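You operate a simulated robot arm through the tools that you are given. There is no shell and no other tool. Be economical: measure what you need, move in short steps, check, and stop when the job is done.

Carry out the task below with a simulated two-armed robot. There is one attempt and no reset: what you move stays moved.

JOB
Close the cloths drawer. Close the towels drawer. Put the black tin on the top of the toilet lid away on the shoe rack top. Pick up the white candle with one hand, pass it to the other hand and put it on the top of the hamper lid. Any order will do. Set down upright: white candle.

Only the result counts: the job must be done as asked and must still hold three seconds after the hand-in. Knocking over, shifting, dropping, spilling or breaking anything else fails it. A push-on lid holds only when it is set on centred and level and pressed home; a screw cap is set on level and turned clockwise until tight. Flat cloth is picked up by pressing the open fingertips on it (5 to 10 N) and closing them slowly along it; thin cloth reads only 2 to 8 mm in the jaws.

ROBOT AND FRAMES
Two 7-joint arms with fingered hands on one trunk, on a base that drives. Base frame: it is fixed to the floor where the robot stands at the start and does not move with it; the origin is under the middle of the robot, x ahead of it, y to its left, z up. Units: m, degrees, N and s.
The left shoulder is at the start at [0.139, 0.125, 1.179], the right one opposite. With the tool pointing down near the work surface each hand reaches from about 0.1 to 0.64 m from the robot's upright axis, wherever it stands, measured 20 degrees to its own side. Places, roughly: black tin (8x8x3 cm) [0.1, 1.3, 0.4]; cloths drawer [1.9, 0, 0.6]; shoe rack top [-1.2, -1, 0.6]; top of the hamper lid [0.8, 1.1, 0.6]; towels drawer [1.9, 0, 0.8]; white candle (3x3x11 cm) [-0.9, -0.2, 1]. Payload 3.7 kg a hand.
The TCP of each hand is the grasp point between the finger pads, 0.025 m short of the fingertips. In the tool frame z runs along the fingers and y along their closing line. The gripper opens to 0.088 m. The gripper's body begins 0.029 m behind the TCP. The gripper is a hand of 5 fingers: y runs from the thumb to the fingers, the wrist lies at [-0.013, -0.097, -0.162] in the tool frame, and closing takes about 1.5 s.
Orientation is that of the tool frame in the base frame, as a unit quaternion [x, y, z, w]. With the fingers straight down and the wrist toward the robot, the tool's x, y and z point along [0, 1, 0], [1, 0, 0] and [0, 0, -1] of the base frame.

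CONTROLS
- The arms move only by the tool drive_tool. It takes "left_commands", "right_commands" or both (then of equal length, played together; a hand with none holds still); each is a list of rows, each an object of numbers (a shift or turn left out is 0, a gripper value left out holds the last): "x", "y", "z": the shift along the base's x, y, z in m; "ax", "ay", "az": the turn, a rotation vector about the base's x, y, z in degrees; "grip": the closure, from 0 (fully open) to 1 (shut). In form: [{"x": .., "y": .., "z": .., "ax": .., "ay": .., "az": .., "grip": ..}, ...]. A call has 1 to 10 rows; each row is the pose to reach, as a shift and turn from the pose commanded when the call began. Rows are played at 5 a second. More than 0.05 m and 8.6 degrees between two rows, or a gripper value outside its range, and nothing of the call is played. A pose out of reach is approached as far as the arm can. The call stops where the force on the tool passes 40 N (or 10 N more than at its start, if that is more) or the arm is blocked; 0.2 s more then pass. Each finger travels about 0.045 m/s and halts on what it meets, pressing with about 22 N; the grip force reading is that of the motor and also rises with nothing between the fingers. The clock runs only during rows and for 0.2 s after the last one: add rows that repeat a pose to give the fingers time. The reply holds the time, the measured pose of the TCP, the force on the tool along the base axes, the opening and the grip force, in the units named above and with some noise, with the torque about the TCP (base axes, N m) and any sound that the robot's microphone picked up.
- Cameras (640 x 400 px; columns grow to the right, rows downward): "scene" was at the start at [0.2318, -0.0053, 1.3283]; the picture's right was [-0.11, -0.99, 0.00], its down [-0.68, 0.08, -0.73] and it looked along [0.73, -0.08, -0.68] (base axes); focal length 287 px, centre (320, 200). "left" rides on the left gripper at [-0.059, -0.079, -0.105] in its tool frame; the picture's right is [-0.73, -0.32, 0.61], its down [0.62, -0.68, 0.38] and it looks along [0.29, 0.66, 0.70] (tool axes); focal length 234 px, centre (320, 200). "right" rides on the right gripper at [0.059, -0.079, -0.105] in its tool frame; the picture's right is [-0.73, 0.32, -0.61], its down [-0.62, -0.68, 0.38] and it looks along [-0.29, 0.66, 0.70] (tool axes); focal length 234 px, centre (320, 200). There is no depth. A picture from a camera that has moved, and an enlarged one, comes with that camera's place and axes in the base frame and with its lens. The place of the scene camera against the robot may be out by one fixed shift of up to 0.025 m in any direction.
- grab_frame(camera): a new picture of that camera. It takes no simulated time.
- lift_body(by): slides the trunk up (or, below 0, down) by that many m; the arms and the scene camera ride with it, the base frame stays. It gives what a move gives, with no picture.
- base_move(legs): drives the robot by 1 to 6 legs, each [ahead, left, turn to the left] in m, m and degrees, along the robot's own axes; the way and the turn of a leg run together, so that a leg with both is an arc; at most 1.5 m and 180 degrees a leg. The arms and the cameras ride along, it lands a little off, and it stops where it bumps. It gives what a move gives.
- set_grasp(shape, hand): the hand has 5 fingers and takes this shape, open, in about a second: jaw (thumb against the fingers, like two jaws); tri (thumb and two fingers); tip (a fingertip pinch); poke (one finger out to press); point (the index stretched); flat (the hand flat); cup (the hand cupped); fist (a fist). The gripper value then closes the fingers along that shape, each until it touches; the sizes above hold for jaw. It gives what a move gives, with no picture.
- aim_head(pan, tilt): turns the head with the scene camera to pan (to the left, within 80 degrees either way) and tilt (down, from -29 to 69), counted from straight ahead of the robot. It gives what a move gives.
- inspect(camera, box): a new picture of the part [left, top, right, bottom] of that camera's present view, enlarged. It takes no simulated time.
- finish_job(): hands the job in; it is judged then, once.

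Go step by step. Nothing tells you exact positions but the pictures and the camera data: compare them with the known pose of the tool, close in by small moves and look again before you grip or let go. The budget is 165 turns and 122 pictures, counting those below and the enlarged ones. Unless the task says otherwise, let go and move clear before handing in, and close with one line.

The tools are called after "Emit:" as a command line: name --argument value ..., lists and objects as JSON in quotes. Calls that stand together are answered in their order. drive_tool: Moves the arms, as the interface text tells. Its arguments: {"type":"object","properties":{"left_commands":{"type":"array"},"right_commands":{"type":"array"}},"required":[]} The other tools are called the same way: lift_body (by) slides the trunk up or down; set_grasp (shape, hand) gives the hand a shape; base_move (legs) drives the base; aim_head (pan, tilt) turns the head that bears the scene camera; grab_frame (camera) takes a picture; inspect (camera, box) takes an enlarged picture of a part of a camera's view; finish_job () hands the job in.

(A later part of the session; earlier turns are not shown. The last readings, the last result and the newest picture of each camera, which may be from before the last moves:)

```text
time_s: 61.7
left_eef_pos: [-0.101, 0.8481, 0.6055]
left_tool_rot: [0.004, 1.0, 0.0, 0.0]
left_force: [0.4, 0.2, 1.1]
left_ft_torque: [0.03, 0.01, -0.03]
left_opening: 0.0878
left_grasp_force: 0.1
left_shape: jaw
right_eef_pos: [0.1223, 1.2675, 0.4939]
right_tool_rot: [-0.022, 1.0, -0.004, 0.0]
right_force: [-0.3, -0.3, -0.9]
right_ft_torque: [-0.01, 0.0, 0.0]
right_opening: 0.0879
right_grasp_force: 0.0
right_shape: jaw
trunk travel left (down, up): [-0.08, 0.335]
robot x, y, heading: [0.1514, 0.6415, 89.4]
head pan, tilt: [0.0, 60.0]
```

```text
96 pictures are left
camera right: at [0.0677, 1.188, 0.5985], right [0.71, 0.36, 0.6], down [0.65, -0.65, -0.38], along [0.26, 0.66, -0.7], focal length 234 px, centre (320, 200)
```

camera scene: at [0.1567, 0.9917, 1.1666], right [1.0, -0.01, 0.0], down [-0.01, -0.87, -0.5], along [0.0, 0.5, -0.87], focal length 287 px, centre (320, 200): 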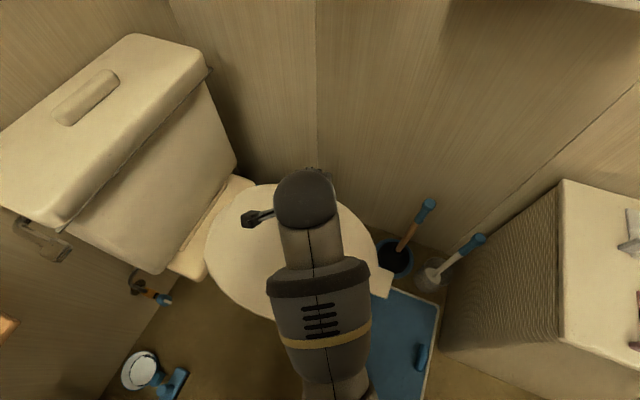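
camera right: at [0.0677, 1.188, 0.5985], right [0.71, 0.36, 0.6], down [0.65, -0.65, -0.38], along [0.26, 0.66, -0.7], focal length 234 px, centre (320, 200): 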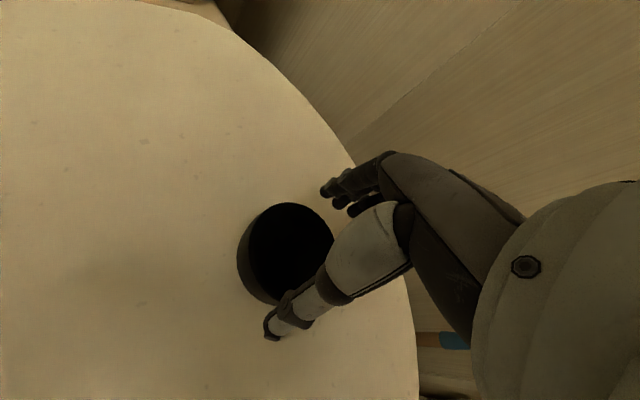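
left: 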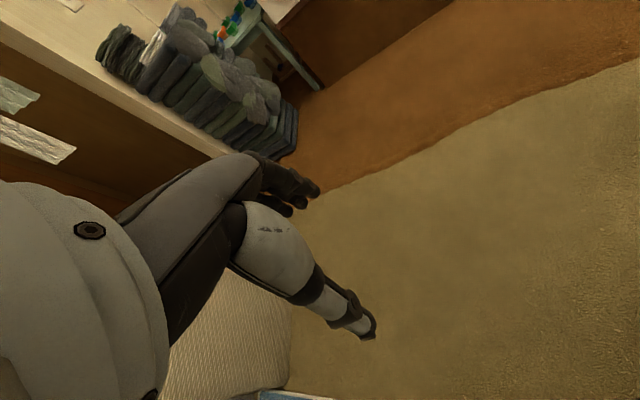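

Still aligned. I go down another 4 cm with slow steps.

Emit:
drive_tool --right_commands '[{"z": -0.01, "x": 0.001, "y": 0.003}, {"z": -0.018, "x": 0.001, "y": 0.003}, {"z": -0.025, "x": 0.001, "y": 0.003}, {"z": -0.032, "x": 0.001, "y": 0.003}, {"z": -0.032, "x": 0.001, "y": 0.003}]'

Emit:
grab_frame --camera "right"

Emit:
inspect --camera "scene" --box '[220, 140, 400, 250]'

```text
time_s: 62.9
left_eef_pos: [-0.1, 0.8486, 0.6067]
left_tool_rot: [0.005, 1.0, 0.0, 0.0]
left_force: [-0.7, 0.1, -0.3]
left_ft_torque: [-0.02, 0.0, -0.02]
left_opening: 0.0879
left_grasp_force: 0.1
left_shape: jaw
right_eef_pos: [0.1224, 1.2711, 0.4625]
right_tool_rot: [-0.024, 1.0, -0.002, -0.001]
right_force: [1.4, -0.3, 3.0]
right_ft_torque: [0.1, -0.04, -0.02]
right_opening: 0.0875
right_grasp_force: 0.0
right_shape: jaw
trunk travel left (down, up): [-0.08, 0.335]
robot x, y, heading: [0.1529, 0.6452, 89.6]
head pan, tilt: [0.0, 60.0]
```

```text
95 pictures are left
camera right: at [0.0681, 1.191, 0.5658], right [0.71, 0.36, 0.6], down [0.65, -0.65, -0.38], along [0.26, 0.67, -0.7], focal length 234 px, centre (320, 200)
```

right: 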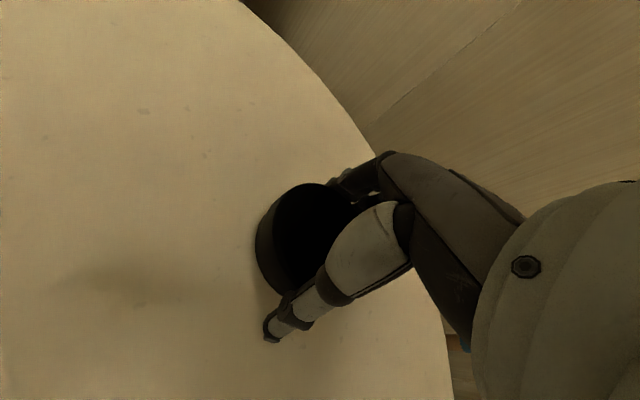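

```text
3.56 times, centred on (310, 195) of scene
camera zoom: at [0.1567, 0.9912, 1.1668], right [1.0, -0.01, 0.0], down [-0.01, -0.87, -0.5], along [0.0, 0.5, -0.87], focal length 1019 px, centre (356, 218)
```

zoom: 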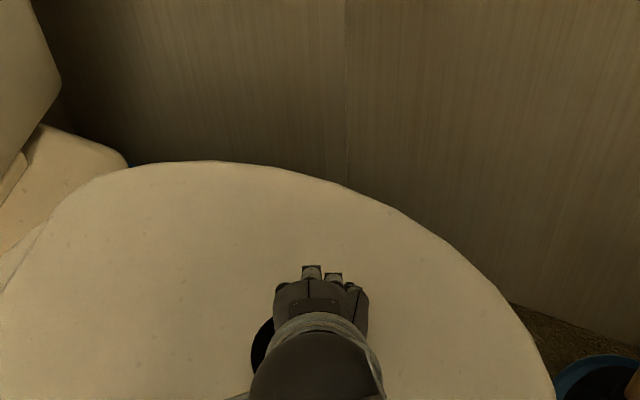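

Light contact, 3 N, which is most likely a fingertip on the lid. I lift 2 mm and close.

Emit:
drive_tool --right_commands '[{"z": 0.002}, {"z": 0.002, "grip": 0.15}, {"z": 0.002, "grip": 0.3}, {"z": 0.002, "grip": 0.45}, {"z": 0.002, "grip": 0.6}, {"z": 0.002, "grip": 0.6}, {"z": 0.002, "grip": 0.6}, {"z": 0.002, "grip": 0.6}]'

Emit:
grab_frame --camera "right"

```text
time_s: 64.7
left_eef_pos: [-0.0998, 0.8491, 0.6064]
left_tool_rot: [0.004, 1.0, 0.001, -0.001]
left_force: [-0.9, -0.6, 0.1]
left_ft_torque: [0.0, -0.01, 0.03]
left_opening: 0.088
left_grasp_force: 0.1
left_shape: jaw
right_eef_pos: [0.1212, 1.271, 0.4628]
right_tool_rot: [-0.023, 1.0, -0.003, -0.001]
right_force: [0.5, -0.1, -0.5]
right_ft_torque: [-0.02, -0.02, 0.01]
right_opening: 0.0708
right_grasp_force: 22.3
right_shape: jaw
trunk travel left (down, up): [-0.08, 0.335]
robot x, y, heading: [0.1579, 0.6463, 89.2]
head pan, tilt: [0.0, 60.0]
```

```text
93 pictures are left
camera right: at [0.0682, 1.1907, 0.5675], right [0.71, 0.36, 0.6], down [0.65, -0.65, -0.38], along [0.26, 0.66, -0.7], focal length 234 px, centre (320, 200)
```

right: 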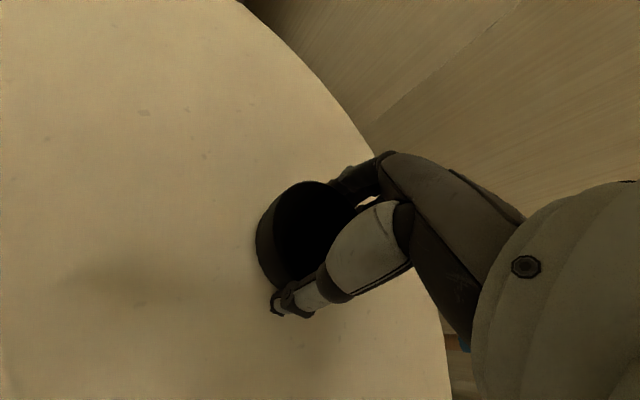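

Gripped at 0.071 m, which fits the tin. I close fully and lift.

Emit:
drive_tool --right_commands '[{"grip": 1.0}, {"grip": 1.0, "z": 0.01}, {"z": 0.03}, {"z": 0.06}, {"z": 0.1}, {"z": 0.13}, {"z": 0.16}, {"z": 0.2}, {"z": 0.2}]'

Emit:
grab_frame --camera "right"

```text
time_s: 66.7
left_eef_pos: [-0.1006, 0.8496, 0.6058]
left_tool_rot: [0.004, 1.0, 0.0, -0.001]
left_force: [0.1, 0.7, 0.0]
left_ft_torque: [0.02, -0.02, 0.02]
left_opening: 0.0878
left_grasp_force: 0.0
left_shape: jaw
right_eef_pos: [0.1239, 1.2701, 0.6626]
right_tool_rot: [-0.023, 1.0, -0.003, 0.0]
right_force: [-0.4, 0.1, -0.9]
right_ft_torque: [-0.02, 0.0, 0.01]
right_opening: 0.0709
right_grasp_force: 21.8
right_shape: jaw
trunk travel left (down, up): [-0.08, 0.335]
robot x, y, heading: [0.1585, 0.6455, 89.4]
head pan, tilt: [0.0, 60.0]
```

```text
92 pictures are left
camera right: at [0.0693, 1.1899, 0.7684], right [0.71, 0.36, 0.6], down [0.65, -0.65, -0.38], along [0.26, 0.66, -0.7], focal length 234 px, centre (320, 200)
```

right: 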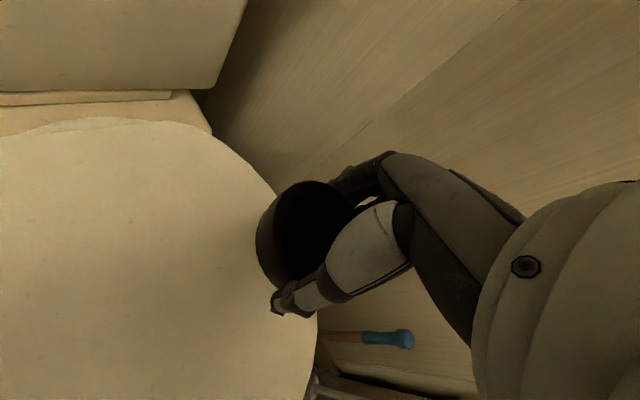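

The tin is held. I back away from the toilet, raise the trunk, and turn to see the rear of the room.

Emit:
base_move --legs '[[-0.5, 0, 0]]'

Emit:
lift_body --by 0.12

Emit:
drive_tool --right_commands '[{"y": -0.04, "x": 0.02}, {"y": -0.08, "x": 0.04}, {"y": -0.12, "x": 0.06}, {"y": -0.16, "x": 0.08}, {"y": -0.2, "x": 0.1}, {"y": -0.2, "x": 0.1}]'

Emit:
aim_head --pan 80 --tilt 20

Emit:
grab_frame --camera "scene"

```text
time_s: 69.6
left_eef_pos: [-0.1031, 0.3496, 0.6068]
left_tool_rot: [-0.002, 1.0, 0.0, 0.0]
left_force: [1.0, 0.5, 0.7]
left_ft_torque: [-0.01, 0.02, 0.03]
left_opening: 0.0876
left_grasp_force: 0.0
left_shape: jaw
right_eef_pos: [0.1155, 0.7724, 0.662]
right_tool_rot: [-0.029, 1.0, -0.004, -0.002]
right_force: [0.2, 0.3, 0.4]
right_ft_torque: [-0.02, 0.01, 0.0]
right_opening: 0.0708
right_grasp_force: 22.0
right_shape: jaw
trunk travel left (down, up): [-0.08, 0.335]
robot x, y, heading: [0.1531, 0.1452, 90.3]
head pan, tilt: [0.0, 60.0]
```

```text
time_s: 71.1
left_eef_pos: [-0.1045, 0.3487, 0.7254]
left_tool_rot: [-0.002, 1.0, -0.002, 0.0]
left_force: [0.6, -0.2, 0.1]
left_ft_torque: [-0.02, 0.01, -0.04]
left_opening: 0.0881
left_grasp_force: 0.0
left_shape: jaw
right_eef_pos: [0.1166, 0.7738, 0.7811]
right_tool_rot: [-0.029, 1.0, -0.006, -0.001]
right_force: [1.1, 0.1, -0.6]
right_ft_torque: [0.01, 0.02, 0.01]
right_opening: 0.071
right_grasp_force: 22.5
right_shape: jaw
trunk travel left (down, up): [-0.2, 0.215]
robot x, y, heading: [0.1529, 0.1459, 90.1]
head pan, tilt: [0.0, 60.0]
```

```text
time_s: 72.2
left_eef_pos: [-0.104, 0.3508, 0.7288]
left_tool_rot: [-0.002, 1.0, 0.003, 0.0]
left_force: [-0.4, -0.4, -0.2]
left_ft_torque: [0.01, 0.01, 0.04]
left_opening: 0.0877
left_grasp_force: 0.1
left_shape: jaw
right_eef_pos: [0.1825, 0.6839, 0.8672]
right_tool_rot: [-0.023, 0.995, 0.097, -0.029]
right_force: [0.5, 0.6, -0.3]
right_ft_torque: [0.01, -0.01, 0.0]
right_opening: 0.0711
right_grasp_force: 22.3
right_shape: jaw
trunk travel left (down, up): [-0.2, 0.215]
robot x, y, heading: [0.1554, 0.1449, 90.3]
head pan, tilt: [0.0, 60.0]
stopped in row 5 (right hand): the arm was blocked; the commanded pose is now the measured one
```

```text
time_s: 73.7
left_eef_pos: [-0.1042, 0.3487, 0.7245]
left_tool_rot: [-0.001, 1.0, -0.001, 0.0]
left_force: [0.7, -0.1, 0.3]
left_ft_torque: [-0.03, 0.0, -0.04]
left_opening: 0.0877
left_grasp_force: 0.0
left_shape: jaw
right_eef_pos: [0.1826, 0.6867, 0.8679]
right_tool_rot: [-0.022, 0.994, 0.103, -0.029]
right_force: [-0.1, -0.4, -0.4]
right_ft_torque: [0.02, 0.05, -0.04]
right_opening: 0.0707
right_grasp_force: 22.2
right_shape: jaw
trunk travel left (down, up): [-0.2, 0.215]
robot x, y, heading: [0.1533, 0.1434, 90.1]
head pan, tilt: [80.0, 20.0]
```

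```text
91 pictures are left
camera scene: at [0.0601, 0.3183, 1.3634], right [0.17, 0.99, 0.0], down [0.34, -0.06, -0.94], along [-0.93, 0.16, -0.34], focal length 287 px, centre (320, 200)
```

scene: 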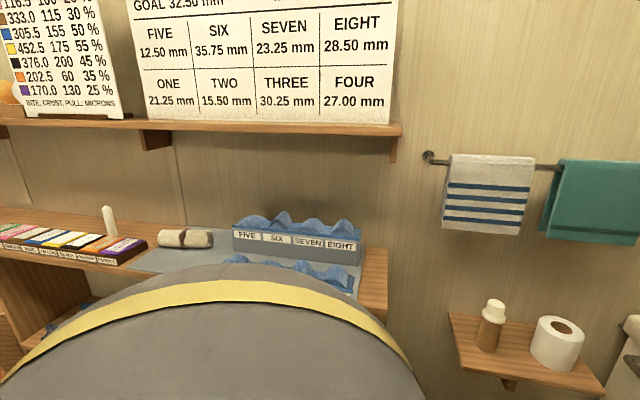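

I see the shelf with the candle around (-0.85, -0.18, 1.0), at the left wall. I step right for room and turn to face -x.

Emit:
base_move --legs '[[0, -0.25, 0], [0, 0, 90]]'

Emit:
aim_head --pan 0 --tilt 25

Emit:
grab_frame --camera "scene"

Emit:
aim_head --pan 55 --tilt 30

Emit:
grab_frame --camera "scene"

```text
time_s: 79.4
left_eef_pos: [0.2075, -0.1169, 0.7256]
left_tool_rot: [0.717, -0.697, 0.001, 0.0]
left_force: [0.8, 0.4, -0.8]
left_ft_torque: [0.04, 0.01, -0.01]
left_opening: 0.0877
left_grasp_force: 0.2
left_shape: jaw
right_eef_pos: [-0.1363, 0.1628, 0.8683]
right_tool_rot: [0.728, -0.677, -0.054, 0.093]
right_force: [1.0, 0.1, -0.7]
right_ft_torque: [0.01, 0.01, 0.01]
right_opening: 0.0708
right_grasp_force: 21.2
right_shape: jaw
trunk travel left (down, up): [-0.2, 0.215]
robot x, y, heading: [0.4025, 0.1457, -178.5]
head pan, tilt: [80.0, 20.0]
```

```text
time_s: 81.0
left_eef_pos: [0.2078, -0.1169, 0.7258]
left_tool_rot: [0.717, -0.697, 0.0, -0.001]
left_force: [0.7, 0.5, 0.7]
left_ft_torque: [0.01, 0.01, 0.03]
left_opening: 0.0877
left_grasp_force: 0.0
left_shape: jaw
right_eef_pos: [-0.1357, 0.1631, 0.8701]
right_tool_rot: [0.728, -0.677, -0.053, 0.094]
right_force: [0.5, -0.1, 0.0]
right_ft_torque: [0.04, 0.01, 0.02]
right_opening: 0.0707
right_grasp_force: 21.8
right_shape: jaw
trunk travel left (down, up): [-0.2, 0.215]
robot x, y, heading: [0.4009, 0.1451, -178.5]
head pan, tilt: [0.0, 25.0]
```

```text
90 pictures are left
camera scene: at [0.1588, 0.1441, 1.3561], right [-0.03, 1.0, 0.0], down [0.42, 0.01, -0.91], along [-0.91, -0.03, -0.42], focal length 287 px, centre (320, 200)
```

scene: 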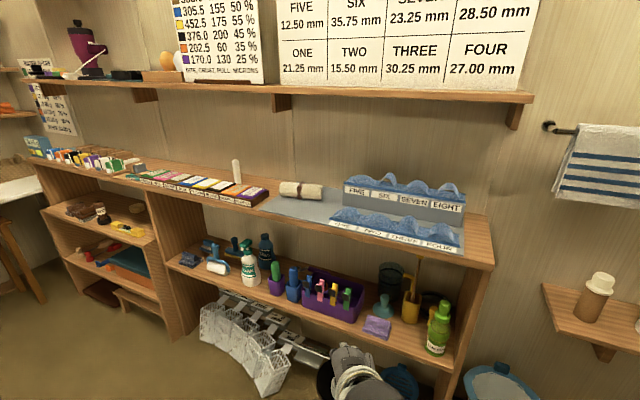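

```text
time_s: 82.2
left_eef_pos: [0.2076, -0.1162, 0.7265]
left_tool_rot: [0.717, -0.697, 0.0, 0.001]
left_force: [-0.5, -0.6, 0.4]
left_ft_torque: [0.01, 0.01, -0.01]
left_opening: 0.0878
left_grasp_force: 0.1
left_shape: jaw
right_eef_pos: [-0.1365, 0.1633, 0.8702]
right_tool_rot: [0.728, -0.678, -0.053, 0.094]
right_force: [-0.1, -0.6, -0.3]
right_ft_torque: [0.01, 0.03, -0.01]
right_opening: 0.0707
right_grasp_force: 22.1
right_shape: jaw
trunk travel left (down, up): [-0.2, 0.215]
robot x, y, heading: [0.4026, 0.1469, -178.3]
head pan, tilt: [55.0, 30.0]
```

```text
89 pictures are left
camera scene: at [0.201, 0.0712, 1.3481], right [-0.83, 0.55, 0.0], down [0.28, 0.42, -0.87], along [-0.48, -0.72, -0.5], focal length 287 px, centre (320, 200)
```

scene: 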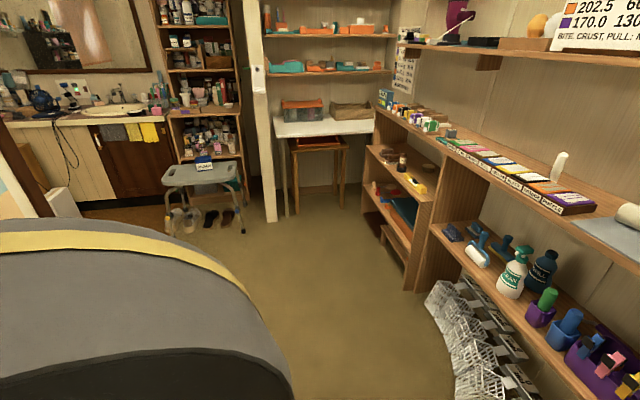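

I zoom in to find the shoe rack top and see the candle's surroundings.

Emit:
inspect --camera "scene" --box '[340, 80, 500, 300]'

Emit:
inspect --camera "scene" --box '[150, 140, 310, 240]'

Emit:
inspect --camera "scene" --box '[480, 120, 640, 220]'

```text
1.82 times, centred on (420, 190) of scene
camera zoom: at [0.201, 0.0712, 1.3481], right [-0.83, 0.55, 0.0], down [0.28, 0.42, -0.87], along [-0.48, -0.72, -0.5], focal length 521 px, centre (138, 218)
```

zoom: 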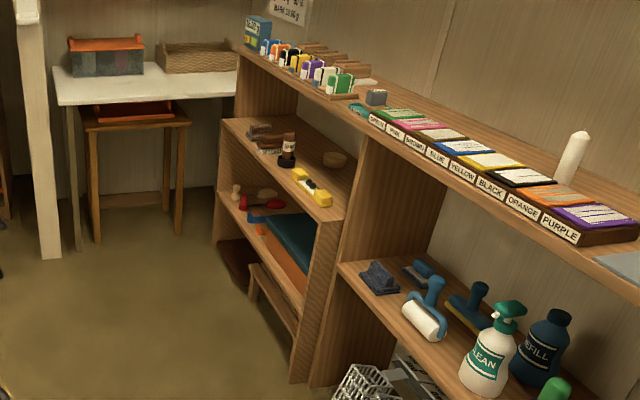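

```text
4.00 times, centred on (230, 190) of scene
camera zoom: at [0.201, 0.0712, 1.3481], right [-0.83, 0.55, 0.0], down [0.28, 0.42, -0.87], along [-0.48, -0.72, -0.5], focal length 1147 px, centre (680, 240)
```

zoom: 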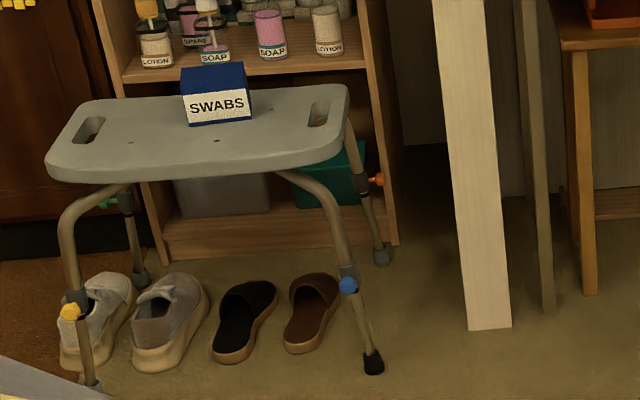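

```text
4.00 times, centred on (560, 170) of scene
camera zoom: at [0.201, 0.0712, 1.3481], right [-0.83, 0.55, 0.0], down [0.28, 0.42, -0.87], along [-0.48, -0.72, -0.5], focal length 1147 px, centre (-640, 320)
```

zoom: 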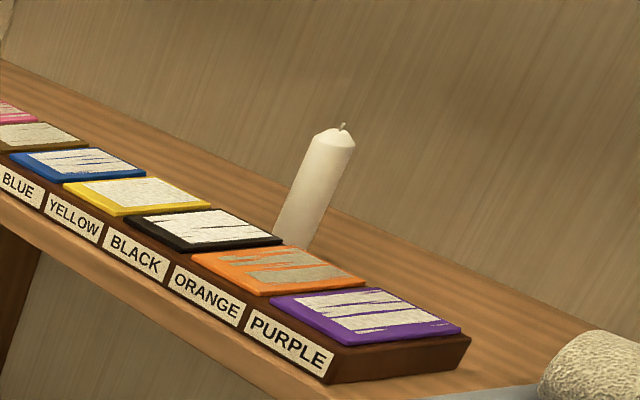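

The shoe rack looks like the lower unit under the long shelf, with brushes on its top, at about (-1.1, -1.0, 0.6). The wall runs about 20° askew, so I turn to face it squarely, slide left along it, and look.

Emit:
base_move --legs '[[0, 0, -23], [0.2, 0, 0], [0, 0.7, 0], [0, 0.5, 0]]'

Emit:
aim_head --pan 0 --tilt 30

Emit:
grab_frame --camera "scene"

```text
time_s: 91.0
left_eef_pos: [-0.5143, -1.0492, 0.7252]
left_tool_rot: [-0.561, 0.828, 0.0, 0.0]
left_force: [1.0, -0.4, -0.3]
left_ft_torque: [0.05, 0.0, 0.0]
left_opening: 0.0878
left_grasp_force: 0.1
left_shape: jaw
right_eef_pos: [-0.7199, -0.6562, 0.87]
right_tool_rot: [-0.574, 0.811, 0.073, -0.081]
right_force: [-0.6, 0.5, -0.8]
right_ft_torque: [-0.04, -0.04, 0.01]
right_opening: 0.0706
right_grasp_force: 22.3
right_shape: jaw
trunk travel left (down, up): [-0.2, 0.215]
robot x, y, heading: [-0.2325, -0.8855, 158.3]
head pan, tilt: [55.0, 30.0]
```

```text
time_s: 92.2
left_eef_pos: [-0.5138, -1.0487, 0.7257]
left_tool_rot: [-0.561, 0.828, 0.0, 0.0]
left_force: [-1.2, -0.1, -0.1]
left_ft_torque: [0.0, -0.01, -0.01]
left_opening: 0.0876
left_grasp_force: 0.0
left_shape: jaw
right_eef_pos: [-0.7191, -0.6553, 0.8708]
right_tool_rot: [-0.575, 0.811, 0.073, -0.081]
right_force: [1.7, 1.1, -1.3]
right_ft_torque: [-0.01, 0.01, -0.01]
right_opening: 0.0706
right_grasp_force: 21.4
right_shape: jaw
trunk travel left (down, up): [-0.2, 0.215]
robot x, y, heading: [-0.2298, -0.8838, 158.2]
head pan, tilt: [0.0, 30.0]
```

```text
85 pictures are left
camera scene: at [-0.4556, -0.7918, 1.348], right [0.37, 0.93, 0.0], down [0.46, -0.19, -0.87], along [-0.8, 0.32, -0.5], focal length 287 px, centre (320, 200)
```

scene: 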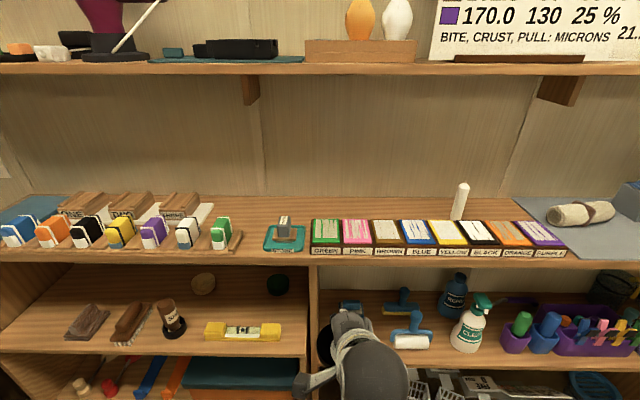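

The rack top is the left unit's upper shelf (z≈0.59), under the board at z≈0.92. Its front-left end may be free, so I look there.

Emit:
aim_head --pan 38 --tilt 38

Emit:
grab_frame --camera "scene"

```text
time_s: 93.3
left_eef_pos: [-0.515, -1.0488, 0.7248]
left_tool_rot: [-0.561, 0.828, 0.0, 0.0]
left_force: [0.0, 0.3, -1.0]
left_ft_torque: [0.05, 0.02, -0.01]
left_opening: 0.0877
left_grasp_force: 0.1
left_shape: jaw
right_eef_pos: [-0.7191, -0.6547, 0.8696]
right_tool_rot: [-0.574, 0.811, 0.073, -0.081]
right_force: [0.2, -0.1, -0.8]
right_ft_torque: [0.0, -0.02, -0.02]
right_opening: 0.0706
right_grasp_force: 21.9
right_shape: jaw
trunk travel left (down, up): [-0.2, 0.215]
robot x, y, heading: [-0.23, -0.8871, 158.2]
head pan, tilt: [38.0, 38.0]
```

```text
84 pictures are left
camera scene: at [-0.4545, -0.8493, 1.3357], right [-0.28, 0.96, 0.0], down [0.59, 0.17, -0.79], along [-0.76, -0.22, -0.62], focal length 287 px, centre (320, 200)
```

scene: 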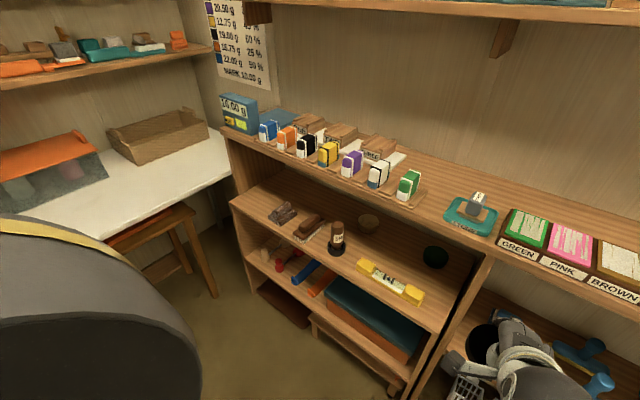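

The front-left end of the rack top (about (-1.26, -1.35)) is free, roughly 19 cm wide. I turn toward it, keeping some distance, and lower the trunk.

Emit:
base_move --legs '[[0, 0, 41.7], [0.3, 0.21, 0]]'

Emit:
lift_body --by -0.15

Emit:
aim_head --pan 0 --tilt 40

Emit:
grab_frame --camera "scene"

Emit:
grab_frame --camera "right"

```text
time_s: 97.6
left_eef_pos: [-0.5329, -1.504, 0.7256]
left_tool_rot: [0.824, -0.566, 0.0, 0.0]
left_force: [0.5, -0.5, 0.4]
left_ft_torque: [-0.01, 0.02, -0.01]
left_opening: 0.0878
left_grasp_force: 0.1
left_shape: jaw
right_eef_pos: [-0.951, -1.3558, 0.8703]
right_tool_rot: [0.831, -0.546, -0.038, 0.101]
right_force: [0.0, -0.3, -0.5]
right_ft_torque: [0.03, 0.04, 0.0]
right_opening: 0.0703
right_grasp_force: 21.8
right_shape: jaw
trunk travel left (down, up): [-0.2, 0.215]
robot x, y, heading: [-0.4355, -1.1938, -159.2]
head pan, tilt: [38.0, 38.0]
```

```text
time_s: 99.4
left_eef_pos: [-0.54, -1.5019, 0.5746]
left_tool_rot: [0.824, -0.566, 0.008, -0.003]
left_force: [0.2, 0.4, 0.5]
left_ft_torque: [0.02, 0.0, -0.01]
left_opening: 0.0878
left_grasp_force: 0.0
left_shape: jaw
right_eef_pos: [-0.9838, -1.361, 0.7325]
right_tool_rot: [0.831, -0.538, -0.059, 0.128]
right_force: [0.0, -0.4, -1.1]
right_ft_torque: [-0.01, 0.02, 0.0]
right_opening: 0.0706
right_grasp_force: 22.4
right_shape: jaw
trunk travel left (down, up): [-0.05, 0.365]
robot x, y, heading: [-0.4318, -1.1957, -158.9]
head pan, tilt: [38.0, 38.0]
```

```text
time_s: 100.4
left_eef_pos: [-0.5393, -1.5037, 0.5749]
left_tool_rot: [0.824, -0.566, 0.008, -0.003]
left_force: [-0.6, -0.1, 0.0]
left_ft_torque: [0.04, -0.01, 0.01]
left_opening: 0.0882
left_grasp_force: 0.2
left_shape: jaw
right_eef_pos: [-0.9842, -1.3605, 0.7337]
right_tool_rot: [0.83, -0.539, -0.06, 0.129]
right_force: [-1.1, -0.4, 0.6]
right_ft_torque: [-0.02, -0.04, 0.02]
right_opening: 0.0704
right_grasp_force: 21.7
right_shape: jaw
trunk travel left (down, up): [-0.05, 0.365]
robot x, y, heading: [-0.4342, -1.1918, -159.0]
head pan, tilt: [0.0, 40.0]
```

```text
83 pictures are left
camera scene: at [-0.7806, -1.3698, 1.1586], right [-0.87, 0.5, -0.02], down [0.3, 0.5, -0.81], along [-0.39, -0.71, -0.59], focal length 287 px, centre (320, 200)
```

scene: 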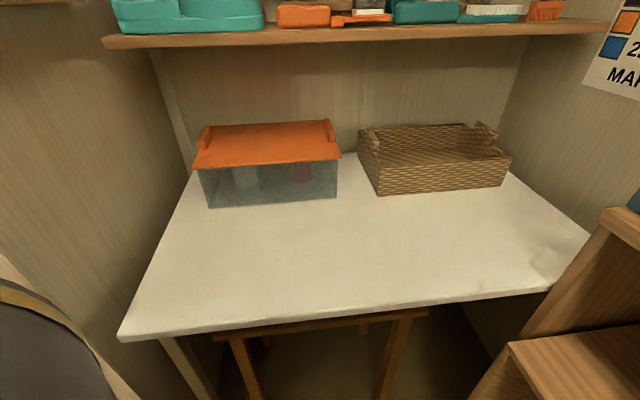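

```text
82 pictures are left
camera right: at [-0.8641, -1.3675, 0.8143], right [-0.44, 0.63, 0.64], down [0.25, 0.77, -0.58], along [-0.86, -0.09, -0.5], focal length 234 px, centre (320, 200)
```

right: 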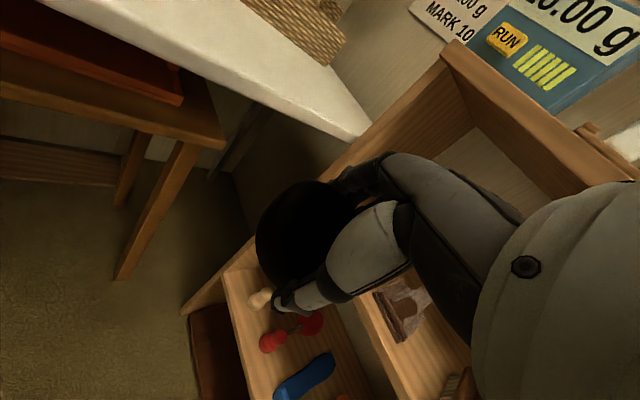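

The trunk has twisted left, but the hand is in front of the rack. I pan the head right to see the rack and hand together.

Emit:
aim_head --pan -50 --tilt 40

Emit:
grab_frame --camera "scene"

```text
time_s: 101.6
left_eef_pos: [-0.5414, -1.5027, 0.5752]
left_tool_rot: [0.825, -0.565, 0.007, -0.003]
left_force: [0.6, -0.2, 0.5]
left_ft_torque: [0.0, 0.03, -0.02]
left_opening: 0.0874
left_grasp_force: 0.0
left_shape: jaw
right_eef_pos: [-0.9829, -1.362, 0.7336]
right_tool_rot: [0.83, -0.539, -0.06, 0.128]
right_force: [0.1, -0.9, -1.0]
right_ft_torque: [0.01, 0.0, 0.02]
right_opening: 0.0704
right_grasp_force: 22.4
right_shape: jaw
trunk travel left (down, up): [-0.05, 0.365]
robot x, y, heading: [-0.4356, -1.1907, -158.8]
head pan, tilt: [-50.0, 40.0]
```

```text
81 pictures are left
camera scene: at [-0.7807, -1.3699, 1.1592], right [-0.87, 0.5, -0.02], down [0.31, 0.51, -0.81], along [-0.4, -0.7, -0.59], focal length 287 px, centre (320, 200)
```

scene: 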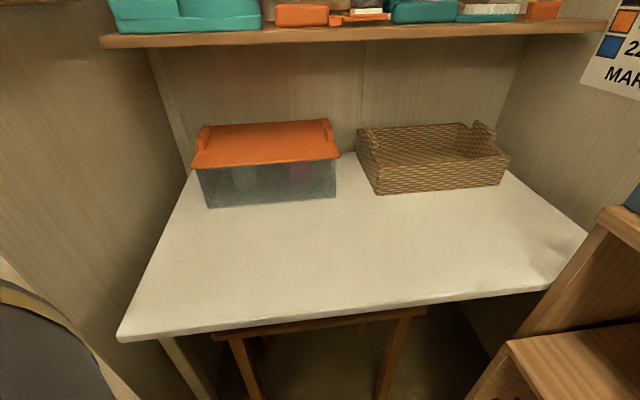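

The head did not turn after lowering, so the camera still looks left. I raise the trunk slightly and try again.

Emit:
lift_body --by 0.07

Emit:
aim_head --pan -20 --tilt 45

Emit:
grab_frame --camera "scene"

```text
time_s: 102.7
left_eef_pos: [-0.5422, -1.5047, 0.644]
left_tool_rot: [0.825, -0.565, 0.006, -0.004]
left_force: [-0.1, 0.8, -0.3]
left_ft_torque: [0.02, -0.02, -0.05]
left_opening: 0.0877
left_grasp_force: 0.1
left_shape: jaw
right_eef_pos: [-0.9788, -1.3597, 0.8013]
right_tool_rot: [0.831, -0.54, -0.056, 0.119]
right_force: [-0.4, 0.2, 0.2]
right_ft_torque: [-0.03, -0.01, 0.01]
right_opening: 0.0703
right_grasp_force: 21.5
right_shape: jaw
trunk travel left (down, up): [-0.12, 0.296]
robot x, y, heading: [-0.4338, -1.1925, -158.9]
head pan, tilt: [-50.0, 40.0]
```

```text
time_s: 103.6
left_eef_pos: [-0.5412, -1.504, 0.6457]
left_tool_rot: [0.825, -0.566, 0.006, -0.003]
left_force: [0.1, -0.3, -0.2]
left_ft_torque: [-0.02, 0.0, -0.01]
left_opening: 0.088
left_grasp_force: 0.0
left_shape: jaw
right_eef_pos: [-0.9805, -1.3599, 0.8016]
right_tool_rot: [0.831, -0.54, -0.055, 0.12]
right_force: [-0.3, 0.6, -0.6]
right_ft_torque: [-0.01, -0.01, -0.01]
right_opening: 0.0706
right_grasp_force: 22.0
right_shape: jaw
trunk travel left (down, up): [-0.12, 0.296]
robot x, y, heading: [-0.4347, -1.1924, -158.7]
head pan, tilt: [-20.0, 45.0]
```

```text
80 pictures are left
camera scene: at [-0.758, -1.2659, 1.2309], right [0.07, 1.0, 0.0], down [0.71, -0.05, -0.7], along [-0.7, 0.05, -0.71], focal length 287 px, centre (320, 200)
```

scene: 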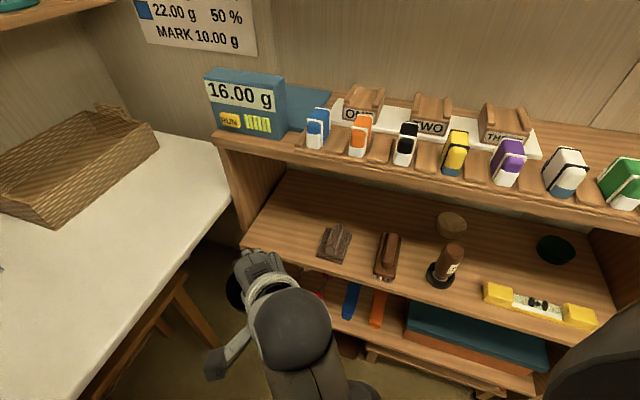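

I now see the rack: the free spot at the left end is about (-1.24, -1.323). I level the tin and lower the hand to z≈0.66 before moving in under the board.

Emit:
drive_tool --right_commands '[{"ax": 2.7, "ay": -4.2, "z": -0.02}, {"ax": 5.4, "ay": -8.5, "z": -0.05}, {"ax": 8.1, "ay": -12.8, "z": -0.08}, {"ax": 8.1, "ay": -12.8, "z": -0.12}, {"ax": 8.1, "ay": -12.8, "z": -0.145}, {"ax": 8.1, "ay": -12.8, "z": -0.145}]'

Emit:
grab_frame --camera "scene"

```text
time_s: 105.0
left_eef_pos: [-0.5383, -1.5067, 0.6438]
left_tool_rot: [0.825, -0.565, 0.002, -0.005]
left_force: [0.2, 0.1, 0.3]
left_ft_torque: [0.0, 0.04, -0.05]
left_opening: 0.088
left_grasp_force: 0.1
left_shape: jaw
right_eef_pos: [-0.9594, -1.3623, 0.6435]
right_tool_rot: [0.836, -0.549, 0.016, -0.018]
right_force: [-0.1, -0.1, -1.5]
right_ft_torque: [0.01, -0.02, 0.01]
right_opening: 0.0703
right_grasp_force: 21.9
right_shape: jaw
trunk travel left (down, up): [-0.12, 0.296]
robot x, y, heading: [-0.4336, -1.1952, -159.0]
head pan, tilt: [-20.0, 45.0]
```

```text
79 pictures are left
camera scene: at [-0.7515, -1.2742, 1.2322], right [0.05, 1.0, 0.01], down [0.7, -0.03, -0.71], along [-0.71, 0.04, -0.71], focal length 287 px, centre (320, 200)
```

scene: 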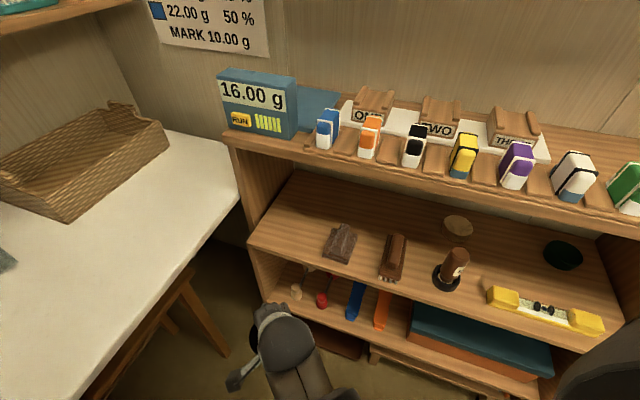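

The rack top triangulates to z≈0.61, so I raise the hand a little, slide it sideways, turn the wrist outward, then drive 0.16 ahead.

Emit:
drive_tool --right_commands '[{"z": 0.018, "y": 0.02, "az": -8}, {"z": 0.02, "y": 0.05, "az": -16}, {"z": 0.02, "y": 0.08, "az": -24}, {"z": 0.02, "y": 0.08, "az": -24}]'

Emit:
base_move --legs '[[0.16, 0, 0]]'

Emit:
grab_frame --camera "scene"

Emit:
grab_frame --camera "right"

```text
time_s: 106.2
left_eef_pos: [-0.5377, -1.5019, 0.6432]
left_tool_rot: [0.825, -0.566, 0.008, -0.005]
left_force: [0.1, 0.6, -0.2]
left_ft_torque: [0.0, 0.03, -0.01]
left_opening: 0.0878
left_grasp_force: 0.0
left_shape: jaw
right_eef_pos: [-0.9959, -1.2792, 0.6812]
right_tool_rot: [0.708, -0.706, -0.007, 0.014]
right_force: [-0.7, -0.3, -0.7]
right_ft_torque: [0.0, -0.01, -0.05]
right_opening: 0.0702
right_grasp_force: 22.0
right_shape: jaw
trunk travel left (down, up): [-0.12, 0.296]
robot x, y, heading: [-0.4337, -1.1925, -158.9]
head pan, tilt: [-20.0, 45.0]
stopped in row 4 (right hand): the arm was blocked; the commanded pose is now the measured one
```

```text
time_s: 107.6
left_eef_pos: [-0.6907, -1.5613, 0.6451]
left_tool_rot: [0.824, -0.566, 0.005, -0.002]
left_force: [0.4, -0.1, 0.0]
left_ft_torque: [0.02, -0.02, -0.01]
left_opening: 0.0878
left_grasp_force: 0.2
left_shape: jaw
right_eef_pos: [-1.1486, -1.3388, 0.6875]
right_tool_rot: [-0.707, 0.707, 0.01, -0.018]
right_force: [-0.5, -0.5, -0.8]
right_ft_torque: [0.02, -0.04, 0.02]
right_opening: 0.0705
right_grasp_force: 21.8
right_shape: jaw
trunk travel left (down, up): [-0.12, 0.296]
robot x, y, heading: [-0.5867, -1.2538, -158.6]
head pan, tilt: [-20.0, 45.0]
```

```text
78 pictures are left
camera scene: at [-0.9045, -1.3303, 1.2312], right [-0.02, 1.0, 0.0], down [0.71, 0.01, -0.7], along [-0.7, -0.01, -0.71], focal length 287 px, centre (320, 200)
```

scene: 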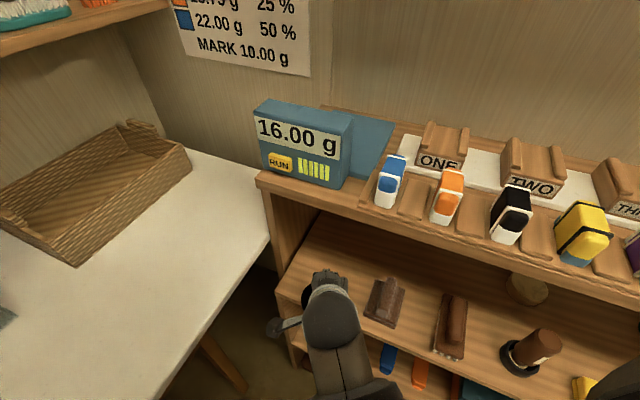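

```text
77 pictures are left
camera right: at [-1.0647, -1.3952, 0.7896], right [-0.3, 0.73, 0.61], down [0.66, 0.62, -0.42], along [-0.69, 0.28, -0.67], focal length 234 px, centre (320, 200)
```

right: 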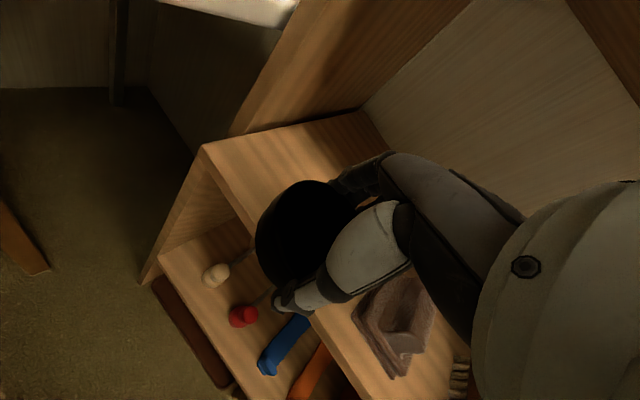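

The wrist view shows the rack's left-front corner near (-1.21, -1.44, 0.61) and the brush starting 0.2 m to its right. I move in to (-1.223, -1.333), staying just above the surface.

Emit:
drive_tool --right_commands '[{"ax": 0.6, "ay": -2.2, "z": -0.02}, {"ax": 0.6, "ay": -2.2, "z": -0.02, "x": -0.025, "y": 0.002}, {"ax": 0.6, "ay": -2.2, "z": -0.02, "x": -0.05, "y": 0.004}, {"ax": 0.6, "ay": -2.2, "z": -0.02, "x": -0.075, "y": 0.006}, {"ax": 0.6, "ay": -2.2, "z": -0.02, "x": -0.075, "y": 0.006}]'

Emit:
grab_frame --camera "scene"

Emit:
grab_frame --camera "right"

```text
time_s: 108.8
left_eef_pos: [-0.6862, -1.5626, 0.6457]
left_tool_rot: [0.824, -0.567, 0.0, 0.0]
left_force: [-0.4, 0.8, -0.8]
left_ft_torque: [0.02, -0.01, -0.02]
left_opening: 0.0877
left_grasp_force: 0.1
left_shape: jaw
right_eef_pos: [-1.2172, -1.3347, 0.6733]
right_tool_rot: [0.708, -0.706, -0.004, 0.005]
right_force: [0.3, -0.1, -0.2]
right_ft_torque: [0.01, 0.03, 0.03]
right_opening: 0.0701
right_grasp_force: 21.3
right_shape: jaw
trunk travel left (down, up): [-0.12, 0.296]
robot x, y, heading: [-0.5855, -1.2519, -159.0]
head pan, tilt: [-20.0, 45.0]
```

```text
76 pictures are left
camera scene: at [-0.893, -1.3329, 1.2342], right [-0.02, 1.0, 0.0], down [0.71, 0.01, -0.71], along [-0.71, -0.01, -0.71], focal length 287 px, centre (320, 200)
```

scene: 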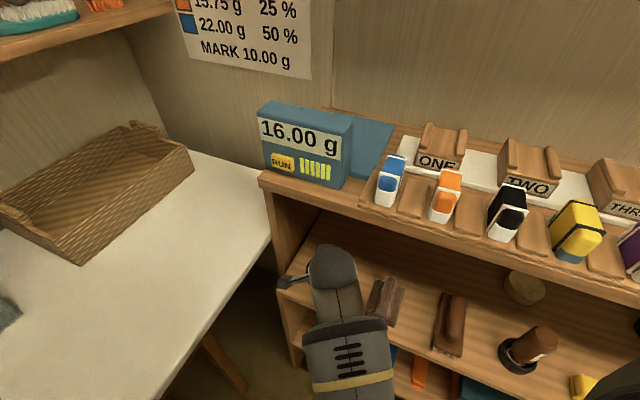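

```text
75 pictures are left
camera right: at [-1.1359, -1.3929, 0.7779], right [-0.32, 0.73, 0.61], down [0.68, 0.62, -0.39], along [-0.67, 0.29, -0.69], focal length 234 px, centre (320, 200)
```

right: 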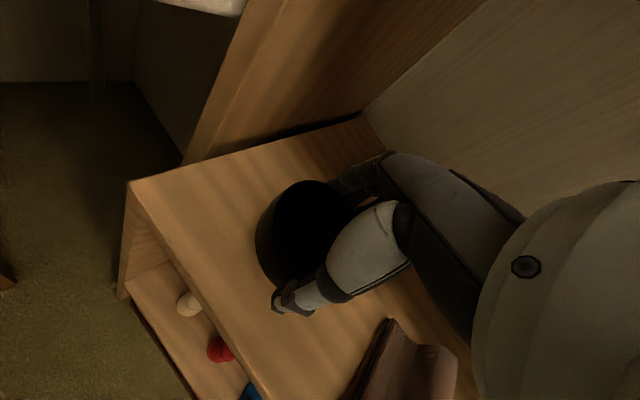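

The tin is over the free spot. I lower until it touches.

Emit:
drive_tool --right_commands '[{"z": -0.01}, {"z": -0.02}, {"z": -0.025}, {"z": -0.03}, {"z": -0.033}, {"z": -0.033}]'

```text
time_s: 110.2
left_eef_pos: [-0.6847, -1.5635, 0.6465]
left_tool_rot: [0.824, -0.566, -0.001, 0.002]
left_force: [0.2, 0.3, -0.6]
left_ft_torque: [0.01, -0.04, -0.03]
left_opening: 0.0874
left_grasp_force: 0.0
left_shape: jaw
right_eef_pos: [-1.2175, -1.3356, 0.648]
right_tool_rot: [0.707, -0.707, -0.008, 0.011]
right_force: [-1.5, -0.7, 31.5]
right_ft_torque: [-0.03, -0.95, -0.04]
right_opening: 0.0698
right_grasp_force: 22.0
right_shape: jaw
trunk travel left (down, up): [-0.12, 0.296]
robot x, y, heading: [-0.5875, -1.2514, -159.0]
head pan, tilt: [-20.0, 45.0]
```

It is in contact at z≈0.648. I relieve the pressure and open the hand.

Emit:
drive_tool --right_commands '[{"z": 0.006}, {"z": 0.006}]'

Emit:
drive_tool --right_commands '[{"grip": 0.2}, {"grip": 0.1}, {"grip": 0.0}, {"grip": 0.0}, {"grip": 0.0}]'

Emit:
grab_frame --camera "right"

```text
time_s: 110.8
left_eef_pos: [-0.6842, -1.5621, 0.6454]
left_tool_rot: [0.824, -0.566, 0.0, 0.0]
left_force: [0.6, 0.1, -0.1]
left_ft_torque: [0.01, 0.01, 0.0]
left_opening: 0.0879
left_grasp_force: 0.0
left_shape: jaw
right_eef_pos: [-1.2167, -1.3353, 0.6465]
right_tool_rot: [0.708, -0.706, -0.004, 0.004]
right_force: [-5.5, -3.3, 15.6]
right_ft_torque: [0.01, -0.12, -0.02]
right_opening: 0.0699
right_grasp_force: 22.1
right_shape: jaw
trunk travel left (down, up): [-0.12, 0.296]
robot x, y, heading: [-0.5859, -1.2472, -159.2]
head pan, tilt: [-20.0, 45.0]
```

```text
time_s: 112.0
left_eef_pos: [-0.6846, -1.5619, 0.6449]
left_tool_rot: [0.824, -0.567, 0.001, -0.001]
left_force: [0.3, 0.0, -0.4]
left_ft_torque: [0.02, -0.04, -0.03]
left_opening: 0.0879
left_grasp_force: 0.0
left_shape: jaw
right_eef_pos: [-1.2167, -1.3337, 0.6451]
right_tool_rot: [0.707, -0.707, -0.004, 0.004]
right_force: [1.5, 0.4, 0.6]
right_ft_torque: [-0.01, 0.03, 0.0]
right_opening: 0.0876
right_grasp_force: 0.1
right_shape: jaw
trunk travel left (down, up): [-0.12, 0.296]
robot x, y, heading: [-0.5881, -1.2488, -159.0]
head pan, tilt: [-20.0, 45.0]
```

```text
74 pictures are left
camera right: at [-1.1363, -1.392, 0.7489], right [-0.32, 0.72, 0.61], down [0.68, 0.62, -0.39], along [-0.66, 0.29, -0.69], focal length 234 px, centre (320, 200)
```

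right: 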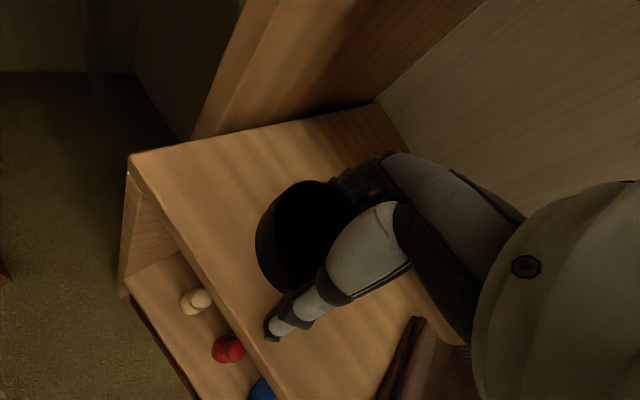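

Released. I lift 3.2 cm, just enough for the fingertips to clear the tin, then pull straight out.

Emit:
drive_tool --right_commands '[{"z": 0.01}, {"z": 0.02}, {"z": 0.028}, {"z": 0.034}, {"z": 0.034}]'

Emit:
grab_frame --camera "right"

Emit:
grab_frame --camera "scene"

```text
time_s: 113.2
left_eef_pos: [-0.6857, -1.5637, 0.6453]
left_tool_rot: [0.824, -0.567, -0.001, 0.001]
left_force: [0.4, 0.2, -0.1]
left_ft_torque: [0.0, -0.01, 0.02]
left_opening: 0.0877
left_grasp_force: 0.0
left_shape: jaw
right_eef_pos: [-1.218, -1.3332, 0.6812]
right_tool_rot: [0.708, -0.706, -0.005, 0.004]
right_force: [0.6, -0.2, 0.7]
right_ft_torque: [0.0, 0.01, 0.04]
right_opening: 0.0877
right_grasp_force: 0.0
right_shape: jaw
trunk travel left (down, up): [-0.12, 0.296]
robot x, y, heading: [-0.5844, -1.2487, -159.1]
head pan, tilt: [-20.0, 45.0]
```

```text
73 pictures are left
camera right: at [-1.1365, -1.3921, 0.7844], right [-0.32, 0.73, 0.61], down [0.68, 0.62, -0.39], along [-0.67, 0.29, -0.69], focal length 234 px, centre (320, 200)
```

right: 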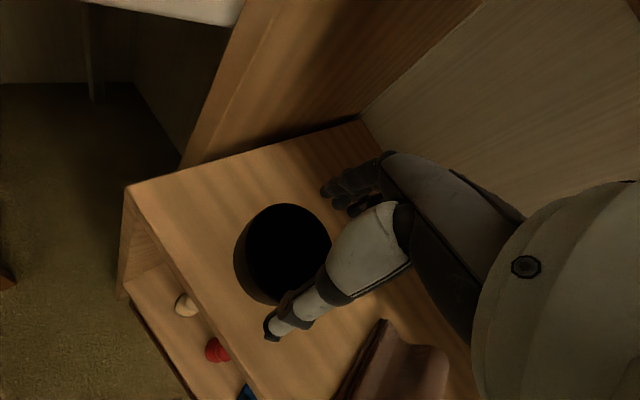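

```text
72 pictures are left
camera scene: at [-0.893, -1.333, 1.2342], right [-0.02, 1.0, 0.0], down [0.71, 0.01, -0.71], along [-0.71, -0.01, -0.71], focal length 287 px, centre (320, 200)
```

scene: 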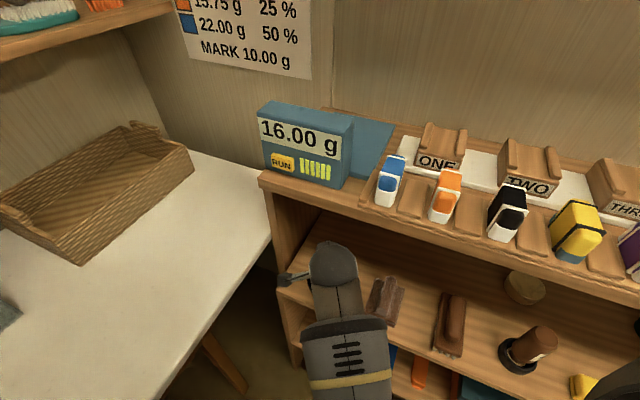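

The fingertips are clear of the tin's top. I raise a touch more and pull out along +x.

Emit:
drive_tool --right_commands '[{"z": 0.005}, {"z": 0.005, "x": 0.03}, {"z": 0.005, "x": 0.07}, {"z": 0.005, "x": 0.11}, {"z": 0.005, "x": 0.13}, {"z": 0.005, "x": 0.13}]'

Emit:
base_move --legs '[[-0.2, 0, 0]]'

Emit:
grab_frame --camera "scene"

```text
time_s: 114.5
left_eef_pos: [-0.6902, -1.5621, 0.6461]
left_tool_rot: [0.825, -0.566, 0.005, -0.001]
left_force: [0.4, 0.0, 0.0]
left_ft_torque: [0.0, -0.02, -0.01]
left_opening: 0.0879
left_grasp_force: 0.1
left_shape: jaw
right_eef_pos: [-1.1583, -1.3586, 0.7366]
right_tool_rot: [-0.702, 0.707, 0.032, -0.083]
right_force: [0.4, 0.8, 0.2]
right_ft_torque: [-0.01, 0.0, 0.0]
right_opening: 0.0881
right_grasp_force: 0.1
right_shape: jaw
trunk travel left (down, up): [-0.12, 0.296]
robot x, y, heading: [-0.5871, -1.2501, -159.0]
head pan, tilt: [-20.0, 45.0]
stopped in row 6 (right hand): the arm was blocked; the commanded pose is now the measured one
```

```text
time_s: 116.1
left_eef_pos: [-0.5032, -1.4915, 0.6441]
left_tool_rot: [0.824, -0.567, 0.004, -0.004]
left_force: [0.7, -0.5, 0.4]
left_ft_torque: [0.0, 0.02, 0.02]
left_opening: 0.0876
left_grasp_force: 0.1
left_shape: jaw
right_eef_pos: [-0.9713, -1.2866, 0.7374]
right_tool_rot: [-0.702, 0.706, 0.036, -0.084]
right_force: [0.1, 0.6, 0.4]
right_ft_torque: [0.01, 0.0, 0.04]
right_opening: 0.0881
right_grasp_force: 0.1
right_shape: jaw
trunk travel left (down, up): [-0.12, 0.296]
robot x, y, heading: [-0.3993, -1.1757, -159.3]
head pan, tilt: [-20.0, 45.0]
```

```text
71 pictures are left
camera scene: at [-0.7157, -1.2613, 1.2312], right [-0.02, 1.0, 0.0], down [0.71, 0.01, -0.7], along [-0.7, -0.01, -0.71], focal length 287 px, centre (320, 200)
```

scene: 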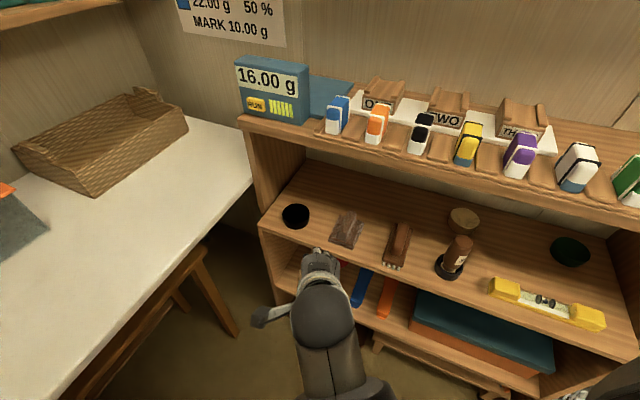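

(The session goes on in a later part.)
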